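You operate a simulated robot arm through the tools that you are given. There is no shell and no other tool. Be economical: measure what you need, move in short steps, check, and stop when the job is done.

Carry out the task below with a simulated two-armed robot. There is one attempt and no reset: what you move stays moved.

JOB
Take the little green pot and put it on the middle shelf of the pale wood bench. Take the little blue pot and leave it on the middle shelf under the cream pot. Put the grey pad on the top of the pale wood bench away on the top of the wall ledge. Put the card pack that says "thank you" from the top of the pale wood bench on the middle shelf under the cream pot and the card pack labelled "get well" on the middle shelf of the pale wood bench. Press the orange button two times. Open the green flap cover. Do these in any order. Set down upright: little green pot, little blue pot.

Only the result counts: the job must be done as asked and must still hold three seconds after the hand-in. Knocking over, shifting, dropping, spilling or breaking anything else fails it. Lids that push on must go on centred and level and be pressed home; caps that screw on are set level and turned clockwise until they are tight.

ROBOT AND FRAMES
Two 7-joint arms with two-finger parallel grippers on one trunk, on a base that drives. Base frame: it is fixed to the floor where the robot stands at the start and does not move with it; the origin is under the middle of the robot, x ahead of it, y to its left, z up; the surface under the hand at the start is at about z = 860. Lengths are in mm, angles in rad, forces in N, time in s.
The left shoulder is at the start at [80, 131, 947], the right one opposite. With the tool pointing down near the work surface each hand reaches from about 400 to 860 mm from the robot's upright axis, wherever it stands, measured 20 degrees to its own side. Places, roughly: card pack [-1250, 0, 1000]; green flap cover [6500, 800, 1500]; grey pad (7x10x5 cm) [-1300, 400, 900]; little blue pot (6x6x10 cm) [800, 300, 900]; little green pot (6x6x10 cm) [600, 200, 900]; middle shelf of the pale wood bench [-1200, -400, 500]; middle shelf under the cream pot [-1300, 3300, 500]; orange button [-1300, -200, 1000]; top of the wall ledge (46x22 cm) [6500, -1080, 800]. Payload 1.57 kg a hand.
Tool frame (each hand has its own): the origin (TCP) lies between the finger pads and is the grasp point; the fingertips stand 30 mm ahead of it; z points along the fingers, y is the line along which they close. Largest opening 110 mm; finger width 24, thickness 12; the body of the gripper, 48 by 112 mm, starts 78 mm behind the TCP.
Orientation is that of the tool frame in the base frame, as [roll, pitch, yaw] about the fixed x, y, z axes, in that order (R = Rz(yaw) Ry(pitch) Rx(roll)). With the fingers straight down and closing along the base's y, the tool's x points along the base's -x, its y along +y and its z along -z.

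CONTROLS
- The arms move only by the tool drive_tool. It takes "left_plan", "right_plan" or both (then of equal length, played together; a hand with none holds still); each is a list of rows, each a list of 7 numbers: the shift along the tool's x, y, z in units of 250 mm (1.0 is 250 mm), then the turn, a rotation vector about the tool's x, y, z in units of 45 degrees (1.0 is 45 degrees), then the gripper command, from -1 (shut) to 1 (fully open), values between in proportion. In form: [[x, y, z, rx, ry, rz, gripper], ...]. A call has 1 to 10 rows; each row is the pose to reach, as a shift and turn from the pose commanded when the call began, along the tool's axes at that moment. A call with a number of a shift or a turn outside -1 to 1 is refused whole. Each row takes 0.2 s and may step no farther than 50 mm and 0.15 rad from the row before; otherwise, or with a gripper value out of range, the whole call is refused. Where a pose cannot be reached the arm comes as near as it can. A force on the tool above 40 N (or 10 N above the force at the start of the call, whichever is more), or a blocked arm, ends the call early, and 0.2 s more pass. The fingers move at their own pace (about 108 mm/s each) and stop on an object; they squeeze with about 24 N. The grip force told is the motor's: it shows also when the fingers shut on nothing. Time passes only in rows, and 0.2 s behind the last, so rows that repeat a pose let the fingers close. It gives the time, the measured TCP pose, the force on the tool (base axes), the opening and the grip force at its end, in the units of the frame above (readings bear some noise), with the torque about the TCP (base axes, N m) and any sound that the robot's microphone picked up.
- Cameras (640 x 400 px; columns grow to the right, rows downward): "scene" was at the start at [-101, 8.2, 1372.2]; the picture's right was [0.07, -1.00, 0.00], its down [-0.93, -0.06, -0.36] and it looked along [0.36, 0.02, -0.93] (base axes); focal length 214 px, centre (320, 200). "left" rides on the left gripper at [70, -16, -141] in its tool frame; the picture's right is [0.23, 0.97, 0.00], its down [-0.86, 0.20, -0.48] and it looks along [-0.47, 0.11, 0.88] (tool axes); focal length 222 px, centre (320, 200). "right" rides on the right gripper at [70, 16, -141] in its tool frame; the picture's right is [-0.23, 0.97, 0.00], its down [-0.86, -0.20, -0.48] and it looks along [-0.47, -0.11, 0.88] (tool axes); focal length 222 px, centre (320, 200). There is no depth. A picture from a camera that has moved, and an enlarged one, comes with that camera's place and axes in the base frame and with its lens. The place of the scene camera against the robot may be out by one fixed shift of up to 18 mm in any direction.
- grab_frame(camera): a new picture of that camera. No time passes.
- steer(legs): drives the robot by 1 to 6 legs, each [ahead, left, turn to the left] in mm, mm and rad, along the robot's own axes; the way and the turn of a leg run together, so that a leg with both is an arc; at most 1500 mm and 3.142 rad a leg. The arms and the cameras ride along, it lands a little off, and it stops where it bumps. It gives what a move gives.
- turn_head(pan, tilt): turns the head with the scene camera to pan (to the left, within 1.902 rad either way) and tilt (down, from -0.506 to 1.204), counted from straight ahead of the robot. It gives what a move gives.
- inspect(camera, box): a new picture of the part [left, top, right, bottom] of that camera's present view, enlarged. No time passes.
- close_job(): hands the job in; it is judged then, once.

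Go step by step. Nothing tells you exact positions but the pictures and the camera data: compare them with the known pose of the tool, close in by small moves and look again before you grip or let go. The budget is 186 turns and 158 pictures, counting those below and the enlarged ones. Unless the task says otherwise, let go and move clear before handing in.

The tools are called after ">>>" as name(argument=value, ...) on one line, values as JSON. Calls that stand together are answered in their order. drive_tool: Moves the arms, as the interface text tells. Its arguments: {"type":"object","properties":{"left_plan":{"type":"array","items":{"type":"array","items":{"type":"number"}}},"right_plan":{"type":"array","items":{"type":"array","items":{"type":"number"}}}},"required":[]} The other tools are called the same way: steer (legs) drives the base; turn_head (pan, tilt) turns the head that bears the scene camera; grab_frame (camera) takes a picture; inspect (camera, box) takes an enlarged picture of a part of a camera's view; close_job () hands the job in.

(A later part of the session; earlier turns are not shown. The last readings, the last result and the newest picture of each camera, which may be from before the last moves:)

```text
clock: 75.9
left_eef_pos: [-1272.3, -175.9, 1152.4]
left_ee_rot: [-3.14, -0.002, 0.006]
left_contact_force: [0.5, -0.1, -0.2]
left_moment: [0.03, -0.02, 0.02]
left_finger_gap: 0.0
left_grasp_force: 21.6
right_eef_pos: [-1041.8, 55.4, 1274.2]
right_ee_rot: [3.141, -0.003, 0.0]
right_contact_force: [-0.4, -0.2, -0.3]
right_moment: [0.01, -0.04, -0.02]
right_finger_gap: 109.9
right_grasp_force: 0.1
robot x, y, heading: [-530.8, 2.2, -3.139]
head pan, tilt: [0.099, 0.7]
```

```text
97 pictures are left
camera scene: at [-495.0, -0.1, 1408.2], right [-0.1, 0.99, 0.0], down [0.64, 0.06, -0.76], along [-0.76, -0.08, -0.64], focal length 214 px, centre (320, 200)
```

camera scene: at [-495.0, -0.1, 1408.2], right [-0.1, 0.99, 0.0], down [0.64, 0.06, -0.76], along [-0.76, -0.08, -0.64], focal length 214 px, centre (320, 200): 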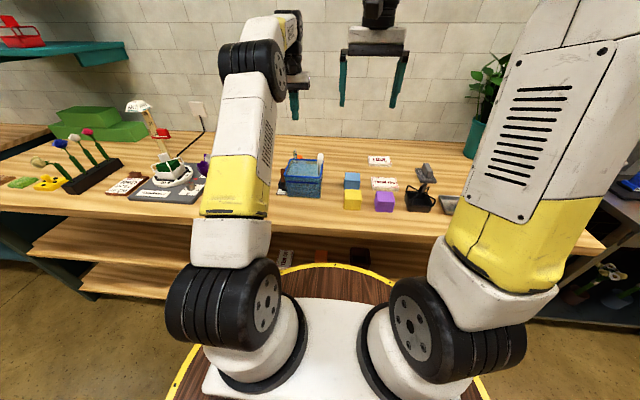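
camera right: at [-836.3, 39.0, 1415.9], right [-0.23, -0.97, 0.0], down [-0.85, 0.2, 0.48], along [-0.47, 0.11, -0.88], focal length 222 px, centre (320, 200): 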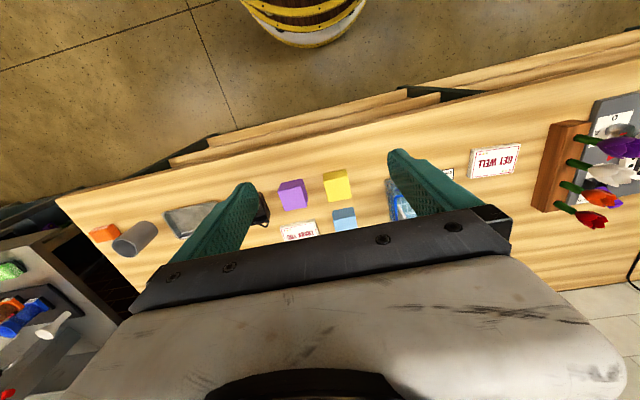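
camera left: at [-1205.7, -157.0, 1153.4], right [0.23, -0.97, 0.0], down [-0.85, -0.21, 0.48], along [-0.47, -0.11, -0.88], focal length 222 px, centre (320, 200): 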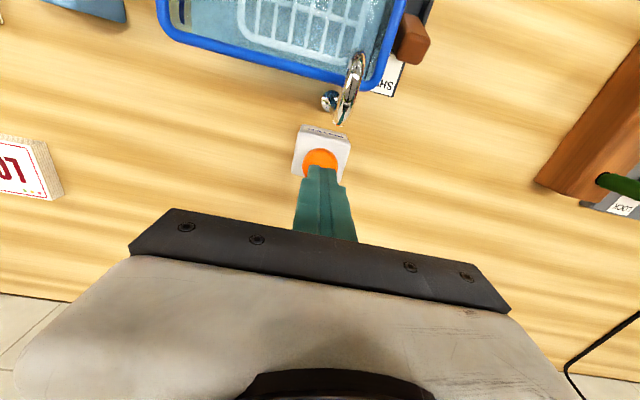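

Both clicks heard. Now prepare the "thank you" pack with the right hand: move above it with 90° yaw.

>>> drive_tool(right_plan=[[-0.07, -0.05, 0.06, 0, 0, 0.1, 1], [-0.14, -0.1, 0.12, 0, 0, 0.2, 1], [-0.21, -0.15, 0.18, 0, 0, 0.3, 1], [-0.28, -0.2, 0.24, 0, 0, 0.4, 1], [-0.35, -0.25, 0.3, 0, 0, 0.5, 1], [-0.42, -0.3, 0.36, 0, 0, 0.6, 1], [-0.49, -0.35, 0.42, 0, 0, 0.7, 1], [-0.56, -0.4, 0.48, 0, 0, 0.8, 1], [-0.63, -0.45, 0.54, 0, 0, 0.9, 1], [-0.656, -0.49, 0.58, 0, 0, 1, 1]], left_plan=[[0.1, 0, 0, 0, 0, 0, -1], [0.2, 0, 0, 0, 0, 0, -1], [0.3, 0, 0, 0, 0, 0, 0], [0.4, 0.04, 0, 0, 0, 0, 1], [0.5, 0.08, 0, 0, 0, 0, 1], [0.6, 0.12, 0, 0, 0, 0, 1], [0.7, 0.16, 0, 0, 0, 0, 1], [0.8, 0.2, 0, 0, 0, 0, 1], [0.9, 0.24, 0, 0, 0, 0, 1], [0.9, 0.3, 0, 0, 0, 0, 1]])

>>> drive_tool(right_plan=[[0, 0, 0, 0, 0, 0.17, 1], [0, 0, 0, 0, 0, 0.34, 1], [0, 0, 0, 0, 0, 0.51, 1], [0, 0, 0, 0, 0, 0.68, 1], [0, 0, 0, 0, 0, 0.85, 1], [0, 0, 0, 0, 0, 1, 1], [0, 0, 0, 0, 0, 1, 1]])

>>> grab_frame(camera="right")

```text
clock: 78.1
left_eef_pos: [-1044.6, -249.6, 1149.1]
left_ee_rot: [-3.141, -0.001, 0.005]
left_contact_force: [0.6, -0.6, 0.4]
left_moment: [0.02, 0.01, 0.03]
left_finger_gap: 110.0
left_grasp_force: 0.1
right_eef_pos: [-1204.0, 177.1, 1128.2]
right_ee_rot: [-3.14, 0.001, -0.785]
right_contact_force: [0.5, 0.6, 0.3]
right_moment: [0.03, 0.02, -0.02]
right_finger_gap: 110.0
right_grasp_force: 0.1
robot x, y, heading: [-533.3, 2.7, -3.136]
head pan, tilt: [0.099, 0.7]
```

```text
clock: 79.7
left_eef_pos: [-1044.8, -249.7, 1148.8]
left_ee_rot: [-3.139, 0.001, 0.005]
left_contact_force: [-0.4, -0.3, -0.5]
left_moment: [-0.01, -0.01, 0.02]
left_finger_gap: 110.0
left_grasp_force: 0.0
right_eef_pos: [-1205.3, 178.0, 1129.5]
right_ee_rot: [-3.139, -0.002, -1.57]
right_contact_force: [0.5, -0.5, 0.5]
right_moment: [-0.02, -0.02, -0.01]
right_finger_gap: 110.0
right_grasp_force: 0.0
robot x, y, heading: [-530.4, 4.7, -3.142]
head pan, tilt: [0.099, 0.7]
```

```text
96 pictures are left
camera right: at [-1224.3, 107.2, 1271.0], right [-0.97, 0.23, 0.0], down [0.2, 0.85, 0.48], along [0.11, 0.47, -0.88], focal length 222 px, centre (320, 200)
```

right: 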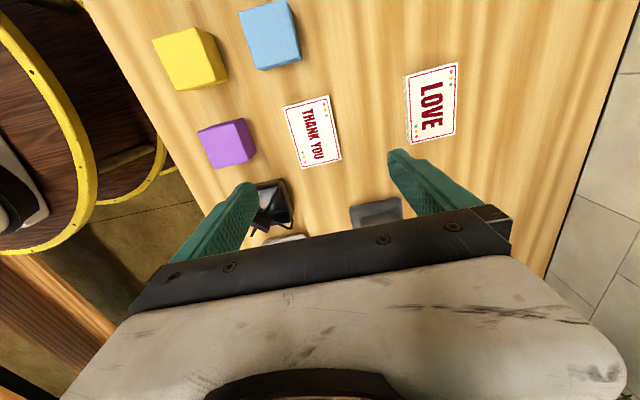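

Pack centre ≈ (-1196,180), well aligned. Descend and grip.

>>> drive_tool(right_plan=[[-0.008, -0.036, 0.18, 0, 0, 0, 1], [-0.008, -0.036, 0.36, 0, 0, 0, 1], [-0.008, -0.036, 0.54, 0, 0, 0, 1], [-0.008, -0.036, 0.7, 0, 0, 0, 1], [-0.008, -0.036, 0.76, 0, 0, 0, 1], [-0.008, -0.036, 0.78, 0, 0, 0, 1], [-0.008, -0.036, 0.788, 0, 0, 0, 1]])

>>> drive_tool(right_plan=[[0, 0, 0.003, 0, 0, 0, 0], [0, 0, 0.006, 0, 0, 0, -1], [0, 0, 0.006, 0, 0, 0, -1], [0, 0, 0.006, 0, 0, 0, -1]])

>>> grab_frame(camera="right")

```text
clock: 81.3
left_eef_pos: [-1043.9, -248.6, 1149.6]
left_ee_rot: [-3.141, -0.001, 0.005]
left_contact_force: [-0.6, 0.2, -0.2]
left_moment: [0.0, -0.01, -0.01]
left_finger_gap: 110.0
left_grasp_force: 0.1
right_eef_pos: [-1197.3, 179.6, 929.5]
right_ee_rot: [3.14, -0.001, -1.57]
right_contact_force: [-0.9, 0.3, 2.5]
right_moment: [-0.01, 0.18, -0.02]
right_finger_gap: 109.6
right_grasp_force: 0.0
robot x, y, heading: [-533.9, 0.7, -3.14]
head pan, tilt: [0.099, 0.7]
```

```text
clock: 82.3
left_eef_pos: [-1044.0, -249.5, 1149.9]
left_ee_rot: [-3.14, 0.002, 0.006]
left_contact_force: [-0.3, -0.6, 0.6]
left_moment: [0.03, 0.03, 0.05]
left_finger_gap: 110.0
left_grasp_force: 0.1
right_eef_pos: [-1194.7, 180.3, 929.4]
right_ee_rot: [3.141, -0.001, -1.569]
right_contact_force: [2.9, 0.6, 11.2]
right_moment: [-0.02, -0.13, 0.12]
right_finger_gap: 69.2
right_grasp_force: 24.1
robot x, y, heading: [-531.3, 1.4, -3.137]
head pan, tilt: [0.099, 0.7]
```

```text
95 pictures are left
camera right: at [-1213.2, 109.2, 1072.3], right [-0.97, 0.23, 0.0], down [0.2, 0.86, 0.48], along [0.11, 0.47, -0.88], focal length 222 px, centre (320, 200)
```

right: 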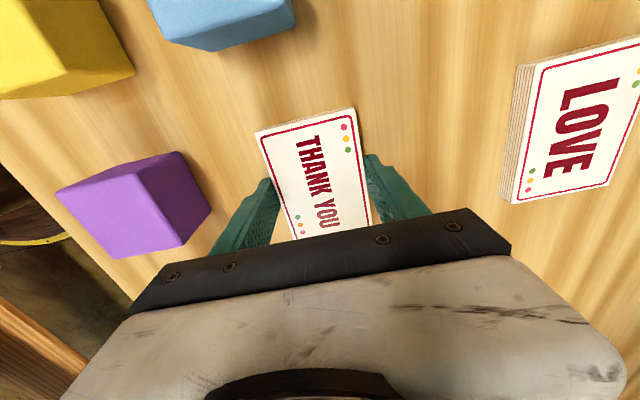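

>>> drive_tool(right_plan=[[0, 0, -0.02, 0, 0, 0, -1], [0, 0, -0.04, 0, 0, 0, -1], [0, 0, -0.07, 0, 0, 0, -1], [0, 0, -0.12, 0, 0, 0, -1], [0, 0, -0.18, 0, 0, 0, -1], [0, 0, -0.26, 0, 0, 0, -1], [0, 0, -0.34, 0, 0, 0, -1], [0, 0, -0.4, 0, 0, 0, -1]])

>>> drive_tool(right_plan=[[0.08, -0.08, 0, 0, 0, -0.12, -1], [0.16, -0.16, 0, 0, 0, -0.24, -1], [0.24, -0.24, 0, 0, 0, -0.36, -1], [0.32, -0.32, 0, 0, 0, -0.48, -1], [0.4, -0.4, 0, 0, 0, -0.6, -1], [0.48, -0.48, 0, 0, 0, -0.72, -1], [0.56, -0.56, 0, 0, 0, -0.84, -1], [0.64, -0.6, 0, 0, 0, -0.92, -1], [0.7, -0.62, 0, 0, 0, -1, -1]])

>>> drive_tool(right_plan=[[0, 0, 0, 0, 0, -0.17, -1], [0, 0, 0, 0, 0, -0.34, -1], [0, 0, 0, 0, 0, -0.51, -1], [0, 0, 0, 0, 0, -0.68, -1], [0, 0, 0, 0, 0, -0.85, -1], [0, 0, 0, 0, 0, -1, -1], [0, 0, 0, 0, 0, -1, -1]])

>>> grab_frame(camera="right")

```text
clock: 84.1
left_eef_pos: [-1044.9, -249.4, 1149.0]
left_ee_rot: [-3.142, -0.001, 0.004]
left_contact_force: [0.1, -0.5, 0.5]
left_moment: [0.02, -0.03, 0.0]
left_finger_gap: 110.3
left_grasp_force: 0.0
right_eef_pos: [-1196.0, 178.4, 1030.5]
right_ee_rot: [-3.139, 0.0, -1.57]
right_contact_force: [0.0, 0.6, -1.1]
right_moment: [0.0, 0.01, 0.04]
right_finger_gap: 69.2
right_grasp_force: 24.5
robot x, y, heading: [-531.2, 5.1, -3.14]
head pan, tilt: [0.099, 0.7]
```

```text
clock: 86.1
left_eef_pos: [-1044.3, -248.8, 1149.3]
left_ee_rot: [-3.141, 0.001, 0.005]
left_contact_force: [-0.9, 0.4, -0.1]
left_moment: [-0.03, 0.01, -0.01]
left_finger_gap: 110.1
left_grasp_force: 0.0
right_eef_pos: [-1042.9, 5.5, 1028.4]
right_ee_rot: [-3.14, -0.002, -0.783]
right_contact_force: [0.2, 0.4, -0.8]
right_moment: [-0.03, 0.02, -0.01]
right_finger_gap: 69.2
right_grasp_force: 23.6
robot x, y, heading: [-532.9, 4.4, -3.143]
head pan, tilt: [0.099, 0.7]
```

```text
clock: 87.7
left_eef_pos: [-1044.9, -248.7, 1148.9]
left_ee_rot: [-3.14, 0.0, 0.005]
left_contact_force: [0.0, 0.0, 0.0]
left_moment: [0.0, 0.0, 0.02]
left_finger_gap: 109.9
left_grasp_force: 0.1
right_eef_pos: [-1041.4, 4.3, 1031.1]
right_ee_rot: [3.14, 0.0, 0.005]
right_contact_force: [0.3, 0.1, -1.3]
right_moment: [0.01, 0.02, 0.01]
right_finger_gap: 69.3
right_grasp_force: 24.1
robot x, y, heading: [-531.8, 3.2, -3.143]
head pan, tilt: [0.099, 0.7]
```

```text
94 pictures are left
camera right: at [-973.0, -12.9, 1172.8], right [-0.22, -0.97, 0.0], down [-0.86, 0.2, 0.48], along [-0.47, 0.11, -0.88], focal length 222 px, centre (320, 200)
```

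right: 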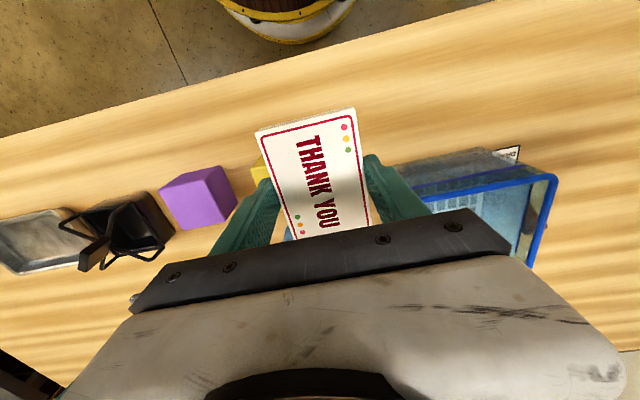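

The gap between tank and yellow cube is about y -83..66; I'll set the pack at (-1026,-15) and open only to 90 mm.

>>> drive_tool(right_plan=[[0.06, 0.076, 0.1, 0, 0, 0, -1], [0.06, 0.076, 0.22, 0, 0, 0, -1], [0.06, 0.076, 0.32, 0, 0, 0, -1], [0.06, 0.076, 0.36, 0, 0, 0, -1], [0.06, 0.076, 0.38, 0, 0, 0, -1], [0.06, 0.076, 0.392, 0, 0, 0, -1], [0.06, 0.076, 0.4, 0, 0, 0, -1]])

>>> drive_tool(right_plan=[[0, 0, -0.008, 0, 0, 0, 0.3], [0, 0, -0.008, 0, 0, 0, 0.6], [0, 0, -0.008, 0, 0, 0, 0.6], [0, 0, -0.1, 0, 0, 0, 0.6], [0, 0, -0.25, 0, 0, 0, 0.6], [0, 0, -0.4, 0, 0, 0, 0.6]])

>>> grab_frame(camera="right")

```text
clock: 89.3
left_eef_pos: [-1043.6, -248.6, 1148.8]
left_ee_rot: [-3.139, 0.0, 0.006]
left_contact_force: [0.0, -0.6, 0.4]
left_moment: [0.01, -0.02, -0.02]
left_finger_gap: 110.2
left_grasp_force: 0.0
right_eef_pos: [-1026.4, -13.7, 931.0]
right_ee_rot: [-3.14, -0.001, 0.003]
right_contact_force: [-1.1, -0.1, -0.2]
right_moment: [0.02, -0.01, 0.0]
right_finger_gap: 69.5
right_grasp_force: 24.1
robot x, y, heading: [-532.5, 2.6, -3.14]
head pan, tilt: [0.099, 0.7]
```

```text
clock: 90.7
left_eef_pos: [-1044.3, -249.8, 1149.6]
left_ee_rot: [-3.14, 0.0, 0.005]
left_contact_force: [-0.1, 0.0, -0.7]
left_moment: [0.0, -0.01, 0.03]
left_finger_gap: 110.1
left_grasp_force: 0.0
right_eef_pos: [-1026.2, -13.0, 1031.3]
right_ee_rot: [3.141, -0.003, 0.002]
right_contact_force: [-0.9, 0.0, -0.7]
right_moment: [0.04, -0.02, 0.01]
right_finger_gap: 87.9
right_grasp_force: 0.1
robot x, y, heading: [-533.6, 2.1, -3.143]
head pan, tilt: [0.099, 0.7]
```

```text
93 pictures are left
camera right: at [-957.7, -29.8, 1173.0], right [-0.23, -0.97, 0.0], down [-0.86, 0.2, 0.48], along [-0.47, 0.11, -0.88], focal length 222 px, centre (320, 200)
```

right: 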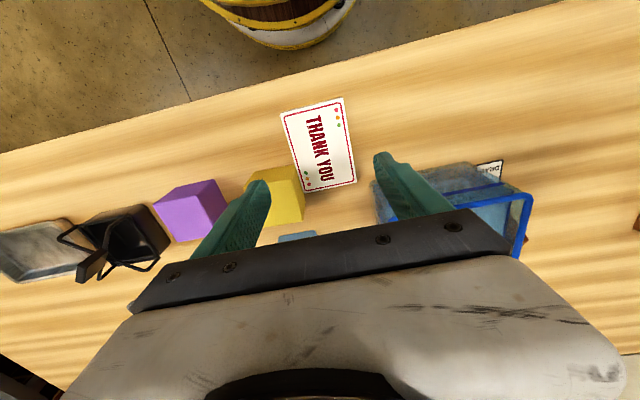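

Now raise the right hand and go back to the table for the pots.

>>> drive_tool(right_plan=[[0, 0, -0.15, 0, 0, 0, 1], [0, 0, -0.3, 0, 0, 0, 1], [0, 0, -0.45, 0, 0, 0, 1]])

>>> steer(legs=[[-480, 0, 0], [0, 0, -3.14]])

>>> turn_head(pan=0.3, tilt=0.75)

>>> grab_frame(camera="scene")

>>> grab_frame(camera="left")

>>> grab_frame(camera="right")

```text
clock: 91.5
left_eef_pos: [-1044.1, -248.5, 1148.8]
left_ee_rot: [-3.14, 0.0, 0.006]
left_contact_force: [-0.8, -0.1, -0.9]
left_moment: [-0.01, -0.01, 0.04]
left_finger_gap: 110.2
left_grasp_force: 0.0
right_eef_pos: [-1024.6, -16.2, 1144.5]
right_ee_rot: [-3.141, -0.001, 0.002]
right_contact_force: [-0.1, -0.7, -0.1]
right_moment: [-0.01, 0.01, 0.01]
right_finger_gap: 110.0
right_grasp_force: 0.2
robot x, y, heading: [-531.8, 1.8, -3.141]
head pan, tilt: [0.099, 0.7]
```

```text
clock: 101.7
left_eef_pos: [466.8, 256.7, 1148.7]
left_ee_rot: [-3.139, 0.001, -3.135]
left_contact_force: [-0.6, 0.5, -0.3]
left_moment: [-0.01, 0.02, -0.02]
left_finger_gap: 110.1
left_grasp_force: 0.1
right_eef_pos: [446.2, 24.4, 1144.0]
right_ee_rot: [3.141, -0.001, -3.138]
right_contact_force: [-0.1, -0.7, 0.2]
right_moment: [-0.04, -0.04, -0.01]
right_finger_gap: 110.2
right_grasp_force: 0.0
robot x, y, heading: [-45.1, 3.8, 0.006]
head pan, tilt: [0.099, 0.7]
```

```text
clock: 102.4
left_eef_pos: [466.5, 257.8, 1149.4]
left_ee_rot: [-3.141, -0.001, -3.136]
left_contact_force: [0.1, -0.2, -0.5]
left_moment: [-0.03, -0.02, 0.01]
left_finger_gap: 110.1
left_grasp_force: 0.0
right_eef_pos: [446.2, 25.8, 1142.0]
right_ee_rot: [-3.141, 0.0, -3.138]
right_contact_force: [0.1, 0.3, 0.3]
right_moment: [0.0, 0.01, -0.04]
right_finger_gap: 110.1
right_grasp_force: 0.0
robot x, y, heading: [-45.3, 3.3, 0.003]
head pan, tilt: [0.3, 0.75]
```

```text
92 pictures are left
camera scene: at [-121.7, 32.2, 1404.0], right [0.3, -0.95, 0.0], down [-0.65, -0.2, -0.73], along [0.7, 0.22, -0.68], focal length 214 px, centre (320, 200)
```

scene: 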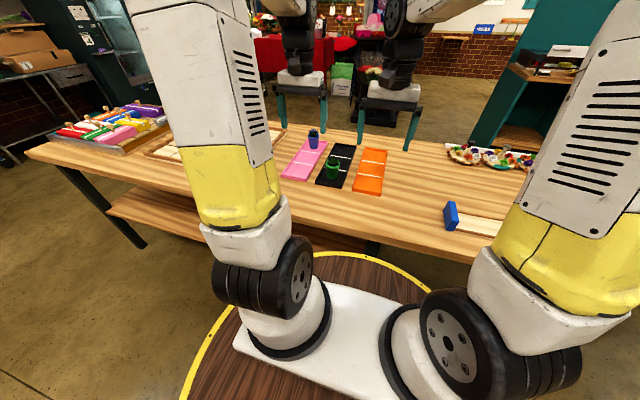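

```text
91 pictures are left
camera left: at [397.2, 242.0, 1290.2], right [-0.23, 0.97, 0.0], down [0.85, 0.21, 0.48], along [0.47, 0.11, -0.88], focal length 222 px, centre (320, 200)
```

left: 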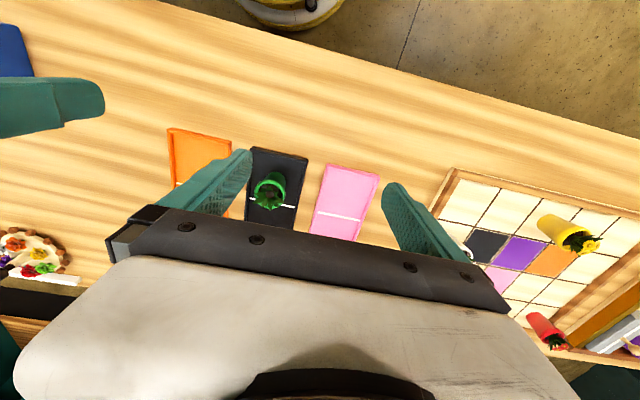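

```text
90 pictures are left
camera right: at [375.9, 40.1, 1285.5], right [0.22, 0.97, 0.0], down [0.86, -0.2, 0.48], along [0.47, -0.11, -0.88], focal length 222 px, centre (320, 200)
```

right: 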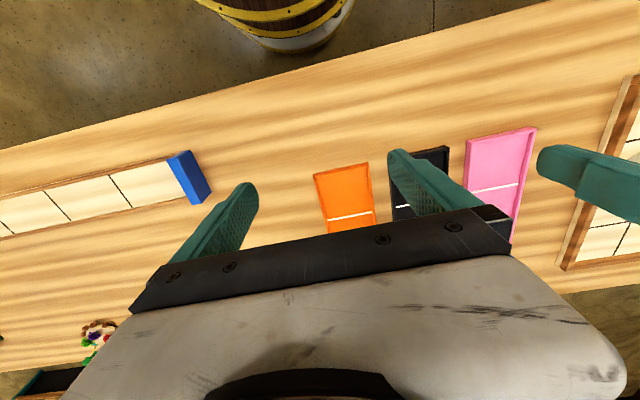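

I'll shift the robot left 250 mm and forward 45 mm so both pots fall naturally to each hand, then tilt the hands 30° forward.

>>> steer(legs=[[45, 250, 0]])

>>> drive_tool(left_plan=[[-0.1, 0, 0, 0, -0.17, 0, 1], [-0.2, 0, 0, 0, -0.34, 0, 1], [-0.3, 0, 0, 0, -0.51, 0, 1], [-0.4, 0, 0, 0, -0.67, 0, 1], [-0.5, 0, 0.08, 0, -0.67, 0, 1]], right_plan=[[0, 0.06, 0, 0, -0.17, 0, 1], [0, 0.12, 0, 0, -0.34, 0, 1], [0, 0.12, 0, 0, -0.51, 0, 1], [0, 0.12, 0, 0, -0.67, 0, 1], [0, 0.12, 0, 0, -0.67, 0, 1]])

>>> grab_frame(camera="left")

>>> grab_frame(camera="right")

```text
clock: 104.3
left_eef_pos: [510.7, 510.3, 1148.2]
left_ee_rot: [-3.14, 0.001, -3.132]
left_contact_force: [-0.2, 0.3, 0.7]
left_moment: [0.01, 0.05, -0.01]
left_finger_gap: 110.2
left_grasp_force: 0.1
right_eef_pos: [491.5, 277.1, 1143.8]
right_ee_rot: [3.141, 0.0, -3.137]
right_contact_force: [-0.2, -0.6, -0.5]
right_moment: [0.03, 0.0, 0.04]
right_finger_gap: 109.9
right_grasp_force: 0.0
robot x, y, heading: [-2.3, 254.3, 0.003]
head pan, tilt: [0.3, 0.75]
```

```text
clock: 105.5
left_eef_pos: [634.3, 513.9, 1127.1]
left_ee_rot: [-3.138, 0.527, -3.128]
left_contact_force: [-0.7, 0.1, -0.2]
left_moment: [0.0, -0.06, 0.03]
left_finger_gap: 110.2
left_grasp_force: 0.1
right_eef_pos: [490.9, 307.5, 1143.3]
right_ee_rot: [-3.141, 0.527, -3.135]
right_contact_force: [0.0, 0.7, 0.0]
right_moment: [0.02, 0.0, 0.0]
right_finger_gap: 110.1
right_grasp_force: 0.1
robot x, y, heading: [-0.8, 251.7, 0.007]
head pan, tilt: [0.3, 0.75]
```

```text
89 pictures are left
camera left: at [503.3, 498.2, 1214.1], right [-0.21, 0.97, -0.12], down [0.49, 0.21, 0.84], along [0.84, 0.12, -0.52], focal length 222 px, centre (320, 200)
```

left: 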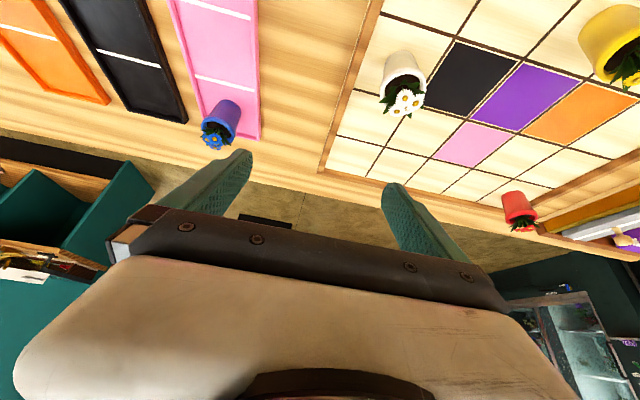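

```text
88 pictures are left
camera right: at [358.3, 322.2, 1231.1], right [0.19, 0.97, 0.11], down [0.5, -0.2, 0.84], along [0.85, -0.1, -0.52], focal length 222 px, centre (320, 200)
```

right: 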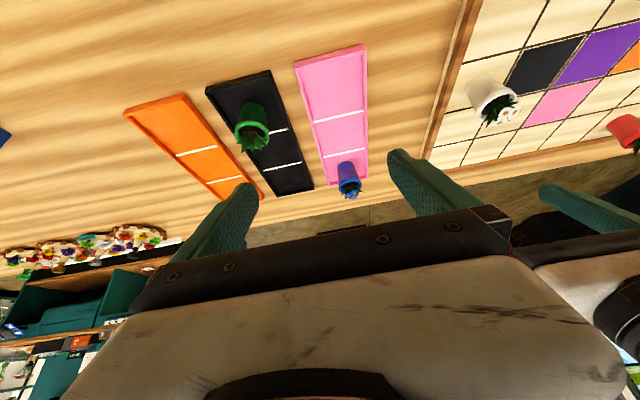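

Blue pot ≈ (802,347), green ≈ (592,196). Move the left hand to a pre-grasp in front of the blue pot.

>>> drive_tool(left_plan=[[-0.02, -0.11, 0.1, 0, 0, 0, 1], [-0.04, -0.22, 0.2, 0, 0, 0, 1], [-0.06, -0.33, 0.3, 0, 0, 0, 1], [-0.08, -0.44, 0.41, 0, 0, 0, 1], [-0.1, -0.56, 0.52, 0, 0, 0, 1], [-0.125, -0.668, 0.628, 0, 0, 0, 1], [-0.125, -0.668, 0.628, 0, 0, 0, 1]], right_plan=[[0, -0.1, -0.1, 0, 0, 0, 1], [0, -0.2, -0.2, 0, 0, 0, 1], [0, -0.3, -0.2, 0, 0, 0, 1], [0, -0.4, -0.2, 0, 0, 0, 1], [0, -0.5, -0.2, 0, 0, 0, 1], [0, -0.6, -0.2, 0, 0, 0, 1], [0, -0.6, -0.2, 0, 0, 0, 1]])

>>> grab_frame(camera="left")

>>> inspect(camera="scene", box=[200, 60, 400, 185])

```text
clock: 107.1
left_eef_pos: [742.5, 341.3, 1011.6]
left_ee_rot: [-3.141, 0.527, -3.132]
left_contact_force: [0.2, 0.1, 0.0]
left_moment: [-0.01, -0.02, 0.03]
left_finger_gap: 109.8
left_grasp_force: 0.1
right_eef_pos: [465.0, 155.7, 1189.3]
right_ee_rot: [-3.141, 0.524, -3.137]
right_contact_force: [0.2, 0.9, 0.0]
right_moment: [0.01, 0.02, 0.0]
right_finger_gap: 109.8
right_grasp_force: 0.0
robot x, y, heading: [3.4, 252.9, 0.005]
head pan, tilt: [0.3, 0.75]
```

```text
87 pictures are left
camera left: at [611.8, 325.2, 1098.9], right [-0.21, 0.97, -0.12], down [0.5, 0.21, 0.84], along [0.84, 0.12, -0.52], focal length 222 px, centre (320, 200)
```

left: 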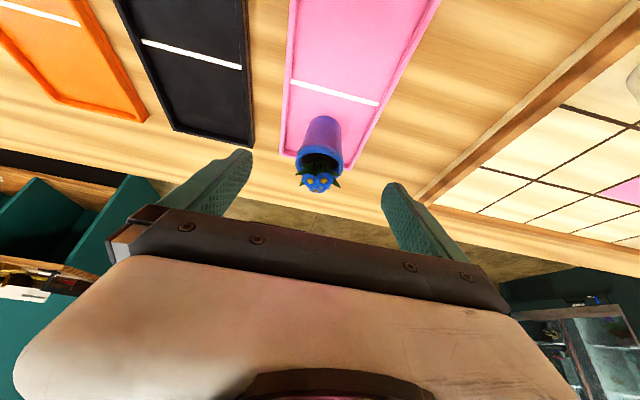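

```text
3.20 times, centred on (300, 122) of scene
camera zoom: at [-77.2, 283.0, 1404.0], right [0.3, -0.95, 0.0], down [-0.65, -0.21, -0.73], along [0.7, 0.22, -0.68], focal length 686 px, centre (384, 448)
```

zoom: 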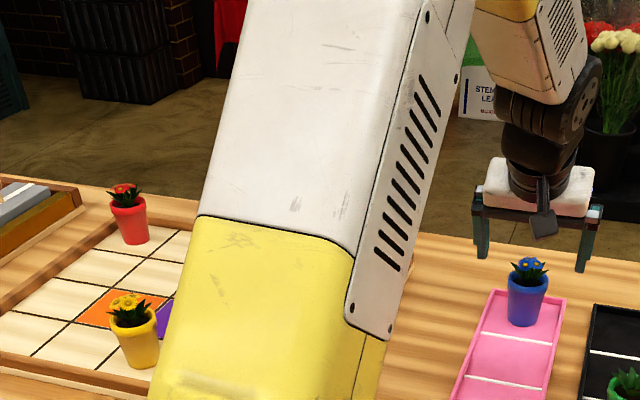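

Blue pot centre (800,344); move in along the fingers and grip.

>>> drive_tool(left_plan=[[0.004, 0.011, 0.12, 0, 0, 0, 1], [0.008, 0.011, 0.24, 0, 0, 0, 1], [0.014, 0.011, 0.36, 0, 0, 0, 1], [0.018, 0.011, 0.44, 0, 0, 0, 1], [0.02, 0.011, 0.49, 0, 0, 0, 1], [0.02, 0.011, 0.49, 0, 0, 0, 1]])

>>> grab_frame(camera="left")

>>> inspect(camera="scene", box=[320, 100, 420, 180])

```text
clock: 108.2
left_eef_pos: [801.0, 345.3, 910.2]
left_ee_rot: [-3.139, 0.532, -3.129]
left_contact_force: [-7.3, -0.7, 12.1]
left_moment: [0.65, 0.12, 0.46]
left_finger_gap: 109.1
left_grasp_force: 0.1
right_eef_pos: [466.2, 155.6, 1188.8]
right_ee_rot: [3.141, 0.527, -3.136]
right_contact_force: [-0.6, 0.5, -0.4]
right_moment: [0.01, 0.0, -0.03]
right_finger_gap: 110.0
right_grasp_force: 0.0
robot x, y, heading: [1.4, 255.6, 0.007]
head pan, tilt: [0.3, 0.75]
stopped in row 5 (left hand): the force on the tool passed its limit at 97 N (the readings are from after the stop); the commanded pose is now the measured one
```

```text
85 pictures are left
camera left: at [669.8, 329.2, 996.2], right [-0.21, 0.97, -0.12], down [0.49, 0.21, 0.85], along [0.85, 0.12, -0.52], focal length 222 px, centre (320, 200)
```

left: 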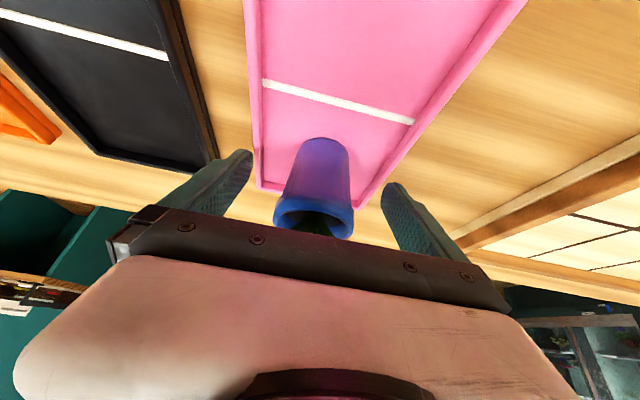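

```text
5.00 times, centred on (370, 140) of scene
camera zoom: at [-78.4, 282.9, 1403.9], right [0.3, -0.95, 0.0], down [-0.65, -0.21, -0.73], along [0.7, 0.22, -0.68], focal length 1072 px, centre (70, 500)
```

zoom: 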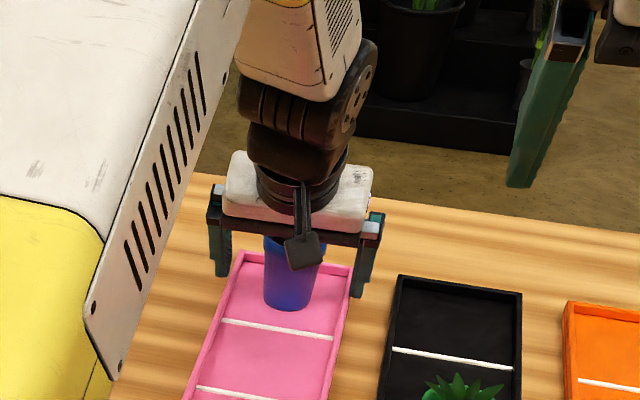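

A finger touched the tray rim (tips too wide). Lift 5 mm, narrow the opening to ~82 mm so fingers go inside the tray, then lower.

>>> drive_tool(left_plan=[[0, 0, -0.03, 0, 0, 0, 0.9], [0, 0, -0.03, 0, 0, 0, 0.48], [0, 0, -0.03, 0, 0, 0, 0.48], [0, 0, -0.01, 0, 0, 0, 0.48], [0.008, 0, 0.012, 0, 0, 0, 0.48], [0.012, 0, 0.018, 0, 0, 0, 0.48]])

>>> grab_frame(camera="left")

```text
clock: 109.5
left_eef_pos: [801.3, 344.6, 909.8]
left_ee_rot: [-3.138, 0.534, -3.127]
left_contact_force: [-8.4, 0.0, 11.4]
left_moment: [0.59, 0.18, 0.45]
left_finger_gap: 81.7
left_grasp_force: 0.0
right_eef_pos: [465.1, 156.1, 1189.5]
right_ee_rot: [3.14, 0.526, -3.137]
right_contact_force: [-0.9, -0.1, -0.2]
right_moment: [-0.04, -0.02, 0.0]
right_finger_gap: 109.6
right_grasp_force: 0.0
robot x, y, heading: [-2.2, 257.3, 0.007]
head pan, tilt: [0.3, 0.75]
stopped in row 6 (left hand): the force on the tool passed its limit at 44 N (the readings are from after the stop); the commanded pose is now the measured one
```

```text
83 pictures are left
camera left: at [669.7, 328.0, 995.5], right [-0.21, 0.97, -0.12], down [0.49, 0.21, 0.85], along [0.85, 0.12, -0.52], focal length 222 px, centre (320, 200)
```

left: 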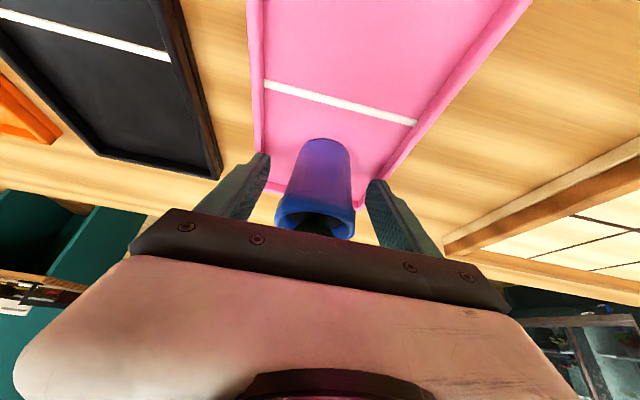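

>>> drive_tool(left_plan=[[0, 0, -0.03, 0, 0, 0, 0.48], [0, -0.004, -0.03, 0, 0, 0, 0.22], [0, -0.004, -0.03, 0, 0, 0, 0.22], [0, -0.004, -0.01, 0, 0, 0, 0.22], [0.008, -0.004, 0.012, 0, 0, 0, 0.22], [0.012, -0.004, 0.018, 0, 0, 0, 0.22]])

>>> inspect(camera="left", box=[200, 100, 440, 250])

```text
clock: 110.9
left_eef_pos: [801.5, 343.1, 902.5]
left_ee_rot: [-3.139, 0.531, -3.127]
left_contact_force: [0.6, 0.9, 0.0]
left_moment: [0.0, 0.01, -0.01]
left_finger_gap: 67.2
left_grasp_force: 0.1
right_eef_pos: [464.8, 156.9, 1188.8]
right_ee_rot: [-3.141, 0.526, -3.136]
right_contact_force: [0.9, -0.2, 0.4]
right_moment: [-0.01, 0.01, -0.02]
right_finger_gap: 110.0
right_grasp_force: 0.0
robot x, y, heading: [1.5, 254.8, 0.01]
head pan, tilt: [0.3, 0.75]
```

```text
2.67 times, centred on (320, 175) of left
camera zoom: at [669.3, 326.5, 989.2], right [-0.21, 0.97, -0.12], down [0.49, 0.21, 0.85], along [0.85, 0.12, -0.52], focal length 592 px, centre (320, 267)
```

zoom: 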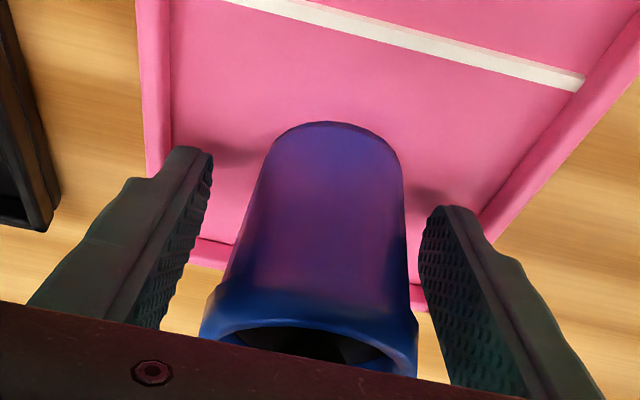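

Now at 902, no contact. Close on the pot and lift slowly.

>>> drive_tool(left_plan=[[0, 0, 0, 0, 0, 0, 0], [0, 0, 0, 0, 0, 0, -1], [0, 0, 0, 0, 0, 0, -1], [0, 0, 0, 0, 0, 0, -1], [-0.01, 0, -0.017, 0, 0, 0, -1], [-0.02, 0, -0.034, 0, 0, 0, -1], [-0.04, 0, -0.068, 0, 0, 0, -1], [-0.08, 0, -0.136, 0, 0, 0, -1], [-0.14, 0, -0.24, 0, 0, 0, -1]])

>>> grab_frame(camera="left")

>>> inspect(camera="scene", box=[320, 80, 420, 180])

```text
clock: 112.9
left_eef_pos: [799.8, 342.7, 973.8]
left_ee_rot: [-3.137, 0.53, -3.127]
left_contact_force: [-0.9, -0.6, -3.2]
left_moment: [-0.03, 0.05, -0.01]
left_finger_gap: 52.7
left_grasp_force: 24.4
right_eef_pos: [466.3, 156.2, 1187.9]
right_ee_rot: [3.14, 0.525, -3.134]
right_contact_force: [0.5, -1.1, -0.1]
right_moment: [-0.04, 0.0, 0.0]
right_finger_gap: 110.2
right_grasp_force: 0.1
robot x, y, heading: [2.8, 251.3, 0.005]
head pan, tilt: [0.3, 0.75]
```

```text
81 pictures are left
camera left: at [668.9, 326.6, 1059.5], right [-0.21, 0.97, -0.12], down [0.49, 0.21, 0.84], along [0.85, 0.12, -0.52], focal length 222 px, centre (320, 200)
```

left: 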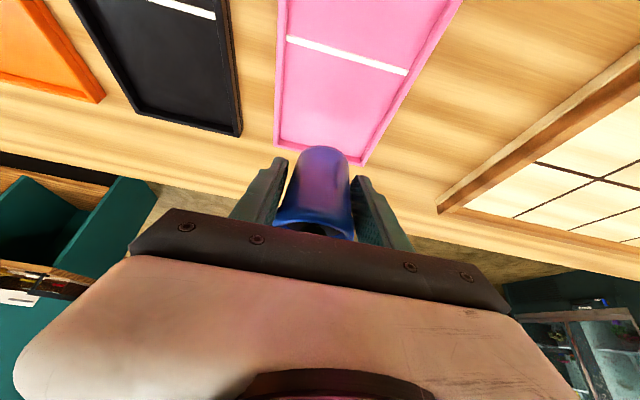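

```text
4.00 times, centred on (370, 130) of scene
camera zoom: at [-77.3, 283.0, 1404.0], right [0.3, -0.95, 0.0], down [-0.65, -0.21, -0.73], along [0.7, 0.22, -0.68], focal length 858 px, centre (120, 480)
```

zoom: 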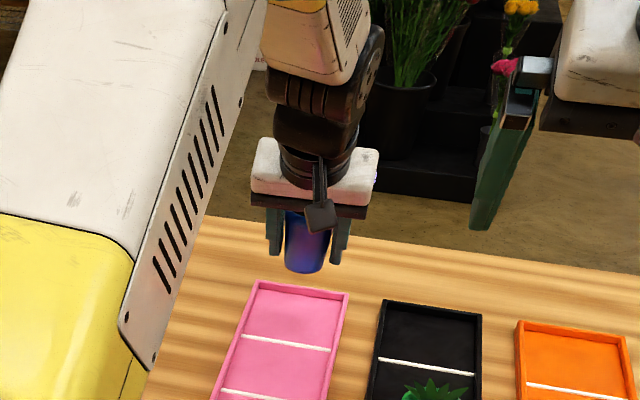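

Blue pot is held upright. Move it aside and bring the right hand to pre-grasp at the green pot.

>>> drive_tool(left_plan=[[0.05, 0.08, -0.09, 0, 0, 0, -1], [0.1, 0.16, -0.18, 0, 0, 0, -1], [0.15, 0.24, -0.27, 0, 0, 0, -1], [0.2, 0.32, -0.36, 0, 0, 0, -1], [0.25, 0.4, -0.45, 0, 0, 0, -1], [0.3, 0.48, -0.54, 0, 0, 0, -1], [0.337, 0.56, -0.613, 0, 0, 0, -1]], right_plan=[[0.02, 0.08, 0, 0, 0, 0, 1], [0.04, 0.16, 0.12, 0, 0, 0, 1], [0.06, 0.16, 0.26, 0, 0, 0, 1], [0.08, 0.16, 0.4, 0, 0, 0, 1], [0.1, 0.16, 0.54, 0, 0, 0, 1], [0.12, 0.16, 0.68, 0, 0, 0, 0.4], [0.138, 0.16, 0.76, 0, 0, 0, 0.4]])

>>> grab_frame(camera="right")

```text
clock: 114.5
left_eef_pos: [650.1, 479.5, 1062.6]
left_ee_rot: [-3.138, 0.531, -3.129]
left_contact_force: [1.2, -0.3, -3.9]
left_moment: [0.04, -0.01, 0.0]
left_finger_gap: 52.7
left_grasp_force: 23.9
right_eef_pos: [530.2, 198.0, 1005.9]
right_ee_rot: [-3.14, 0.525, -3.136]
right_contact_force: [0.3, -1.0, -0.7]
right_moment: [0.03, 0.0, -0.01]
right_finger_gap: 77.0
right_grasp_force: 0.1
robot x, y, heading: [4.9, 254.3, 0.007]
head pan, tilt: [0.3, 0.75]
```

```text
79 pictures are left
camera right: at [397.9, 212.3, 1095.3], right [0.19, 0.97, 0.11], down [0.5, -0.2, 0.84], along [0.84, -0.1, -0.53], focal length 222 px, centre (320, 200)
```

right: 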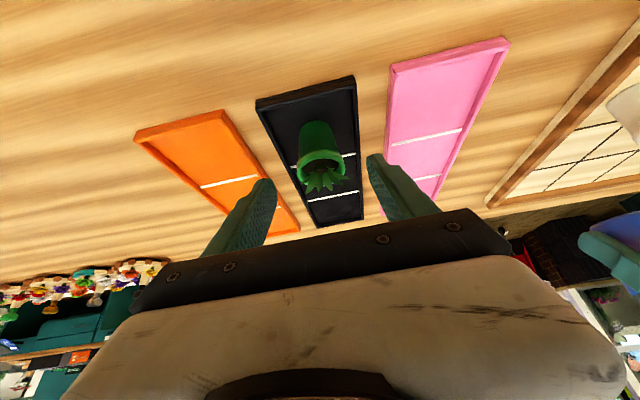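

>>> drive_tool(right_plan=[[0, -0.008, 0.12, 0, 0, 0, 0.28], [0, -0.008, 0.24, 0, 0, 0, 0.28], [0, -0.008, 0.34, 0, 0, 0, 0.28], [0, -0.008, 0.42, 0, 0, 0, 0.28], [0.002, -0.008, 0.46, 0, 0, 0, 0.28], [0.002, -0.008, 0.475, 0, 0, 0, 0.28]])

>>> inspect(camera="right", box=[200, 80, 440, 230])

```text
clock: 115.9
left_eef_pos: [649.5, 481.5, 1061.9]
left_ee_rot: [-3.139, 0.534, -3.128]
left_contact_force: [-0.6, -0.1, -3.6]
left_moment: [0.0, 0.05, -0.01]
left_finger_gap: 52.5
left_grasp_force: 23.9
right_eef_pos: [589.5, 195.2, 903.2]
right_ee_rot: [-3.14, 0.526, -3.136]
right_contact_force: [0.6, 0.9, 0.6]
right_moment: [-0.03, 0.0, 0.01]
right_finger_gap: 70.6
right_grasp_force: 0.1
robot x, y, heading: [-0.7, 252.8, 0.008]
head pan, tilt: [0.3, 0.75]
```

```text
2.67 times, centred on (320, 155) of right
camera zoom: at [456.3, 210.2, 991.7], right [0.19, 0.97, 0.11], down [0.5, -0.2, 0.84], along [0.84, -0.1, -0.53], focal length 592 px, centre (320, 320)
```

zoom: 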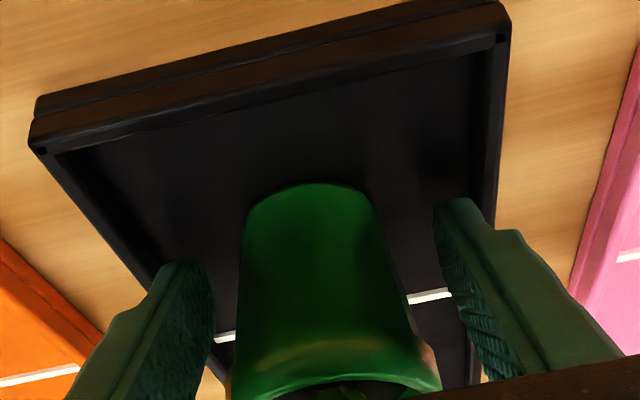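

>>> drive_tool(right_plan=[[0, 0, 0, 0, 0, 0, 0], [0, 0, 0, 0, 0, 0, -1], [0, 0, 0, 0, 0, 0, -1], [0, 0, 0, 0, 0, 0, -1], [-0.01, 0, -0.017, 0, 0, 0, -1], [-0.02, 0, -0.034, 0, 0, 0, -1], [-0.04, 0, -0.068, 0, 0, 0, -1], [-0.08, 0, -0.136, 0, 0, 0, -1], [-0.16, 0, -0.27, 0, 0, 0, -1], [-0.24, 0, -0.4, 0, 0, 0, -1]])

>>> grab_frame(camera="right")

>>> grab_frame(camera="scene")

```text
clock: 118.1
left_eef_pos: [650.0, 481.3, 1062.4]
left_ee_rot: [-3.138, 0.534, -3.127]
left_contact_force: [0.4, 0.4, -3.7]
left_moment: [-0.02, 0.02, -0.03]
left_finger_gap: 53.0
left_grasp_force: 24.0
right_eef_pos: [592.9, 198.1, 1019.7]
right_ee_rot: [3.141, 0.524, -3.135]
right_contact_force: [0.6, 0.9, -3.5]
right_moment: [0.0, 0.04, 0.0]
right_finger_gap: 51.1
right_grasp_force: 23.9
robot x, y, heading: [-2.7, 252.2, 0.007]
head pan, tilt: [0.3, 0.75]
```

```text
77 pictures are left
camera right: at [460.8, 212.4, 1108.3], right [0.19, 0.97, 0.11], down [0.5, -0.2, 0.84], along [0.84, -0.1, -0.53], focal length 222 px, centre (320, 200)
```

right: 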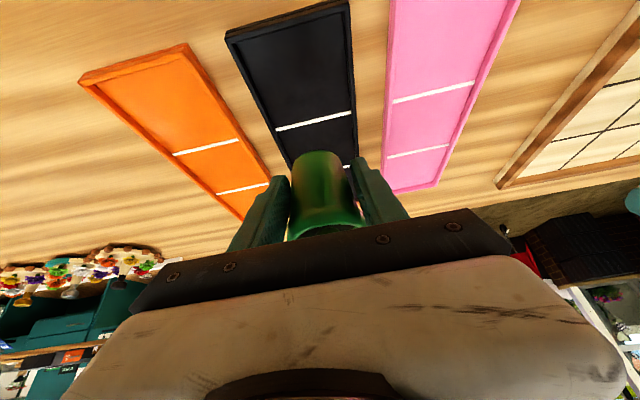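

```text
76 pictures are left
camera scene: at [-77.1, 283.1, 1404.0], right [0.3, -0.95, 0.0], down [-0.65, -0.21, -0.73], along [0.7, 0.22, -0.68], focal length 214 px, centre (320, 200)
```

scene: 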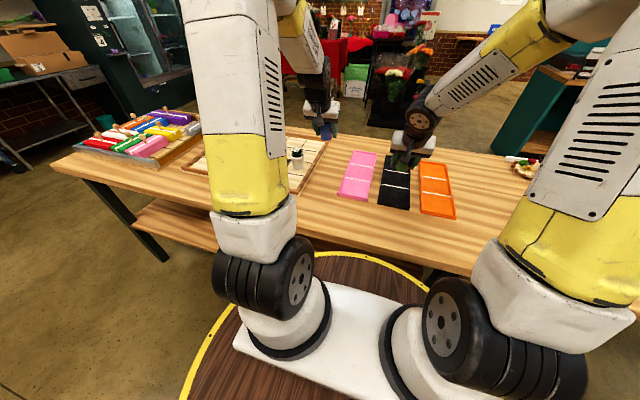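

Both pots held upright. Raise them and carry to the bench (turn round, then approach).

>>> drive_tool(left_plan=[[-0.06, 0, -0.1, 0, 0, 0, -1], [-0.12, 0, -0.2, 0, 0, 0, -1], [-0.18, 0, -0.31, 0, 0, 0, -1], [-0.18, 0, -0.31, 0, 0, 0, -1]], right_plan=[[-0.07, 0, -0.12, 0, 0, 0, -1], [-0.14, 0, -0.24, 0, 0, 0, -1], [-0.2, 0, -0.36, 0, 0, 0, -1], [-0.2, 0, -0.36, 0, 0, 0, -1]])

>>> steer(legs=[[-60, 0, 0], [0, 0, 1.57], [0, 0, 1.565]])

>>> turn_head(pan=-0.2, tilt=0.6)

>>> grab_frame(camera="scene")

```text
clock: 119.1
left_eef_pos: [645.8, 479.8, 1149.8]
left_ee_rot: [-3.138, 0.533, -3.128]
left_contact_force: [-0.2, 0.5, -3.6]
left_moment: [0.0, 0.06, -0.02]
left_finger_gap: 52.6
left_grasp_force: 24.3
right_eef_pos: [590.1, 195.2, 1123.7]
right_ee_rot: [3.141, 0.526, -3.134]
right_contact_force: [-0.5, -1.0, -4.2]
right_moment: [-0.01, 0.07, -0.01]
right_finger_gap: 51.2
right_grasp_force: 23.7
robot x, y, heading: [-1.6, 256.9, 0.002]
head pan, tilt: [0.3, 0.75]
```

```text
clock: 127.8
left_eef_pos: [-698.7, 12.0, 1150.5]
left_ee_rot: [-3.136, 0.533, 0.039]
left_contact_force: [-0.6, 0.3, -3.7]
left_moment: [0.03, -0.03, 0.01]
left_finger_gap: 51.4
left_grasp_force: 24.3
right_eef_pos: [-651.3, 298.0, 1122.6]
right_ee_rot: [3.14, 0.525, 0.034]
right_contact_force: [0.0, 0.2, -3.4]
right_moment: [0.0, -0.06, -0.01]
right_finger_gap: 47.0
right_grasp_force: 24.5
robot x, y, heading: [-56.8, 256.5, -3.107]
head pan, tilt: [0.3, 0.75]
```

```text
clock: 128.7
left_eef_pos: [-699.1, 11.0, 1151.1]
left_ee_rot: [-3.137, 0.534, 0.039]
left_contact_force: [-0.7, -0.1, -3.3]
left_moment: [-0.02, -0.03, 0.05]
left_finger_gap: 51.3
left_grasp_force: 24.5
right_eef_pos: [-651.3, 297.8, 1123.1]
right_ee_rot: [3.141, 0.525, 0.031]
right_contact_force: [0.2, -0.6, -3.4]
right_moment: [-0.01, -0.07, 0.03]
right_finger_gap: 47.0
right_grasp_force: 23.9
robot x, y, heading: [-59.4, 253.6, -3.109]
head pan, tilt: [-0.201, 0.6]
```

```text
75 pictures are left
camera scene: at [-23.5, 277.7, 1416.8], right [0.17, 0.99, 0.0], down [0.56, -0.09, -0.82], along [-0.81, 0.14, -0.57], focal length 214 px, centre (320, 200)
```

scene: 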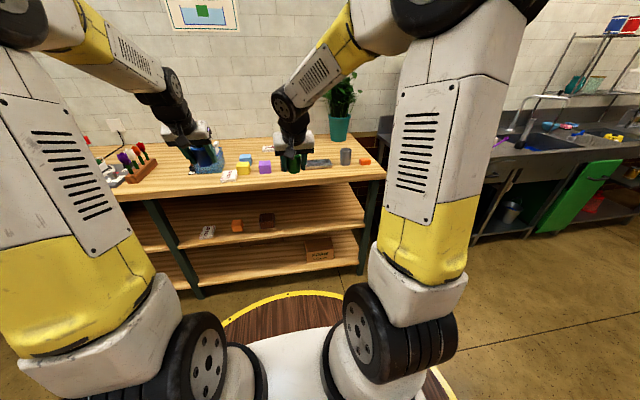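

>>> inspect(camera="right", box=[200, 100, 440, 250])

>>> inspect(camera="scene", box=[150, 120, 370, 270])

>>> inspect(camera="left", box=[200, 100, 440, 250])

```text
2.67 times, centred on (320, 175) of right
camera zoom: at [-520.0, 285.1, 1210.7], right [-0.17, -0.98, 0.11], down [-0.51, 0.18, 0.84], along [-0.85, 0.08, -0.53], focal length 592 px, centre (320, 267)
```

zoom: 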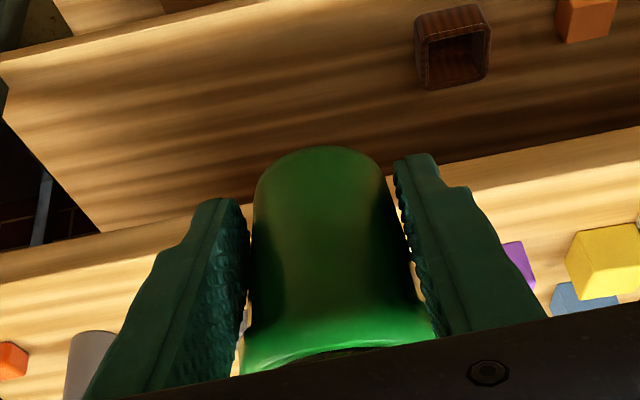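

```text
2.67 times, centred on (260, 195) of scene
camera zoom: at [-23.5, 277.7, 1416.8], right [0.17, 0.99, 0.0], down [0.56, -0.09, -0.82], along [-0.81, 0.14, -0.57], focal length 572 px, centre (480, 213)
```

zoom: 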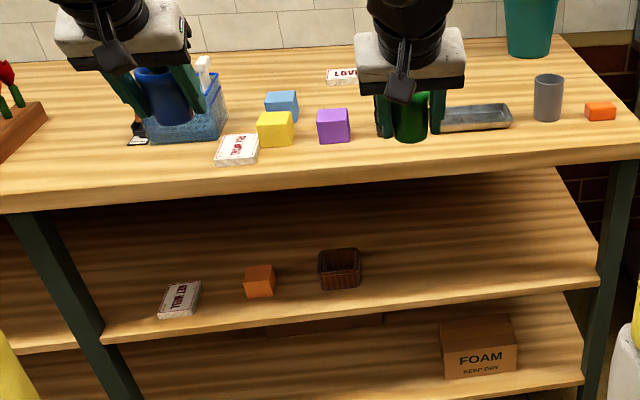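

```text
2.67 times, centred on (320, 175) of left
camera zoom: at [-567.8, 34.0, 1236.6], right [0.23, -0.97, -0.12], down [-0.49, -0.22, 0.85], along [-0.84, -0.14, -0.52], focal length 592 px, centre (320, 267)
```

zoom: 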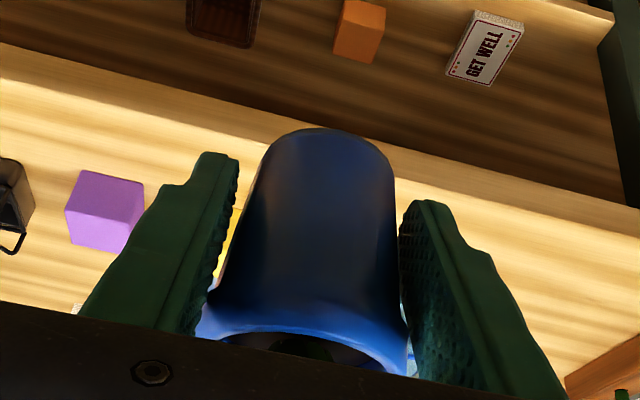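

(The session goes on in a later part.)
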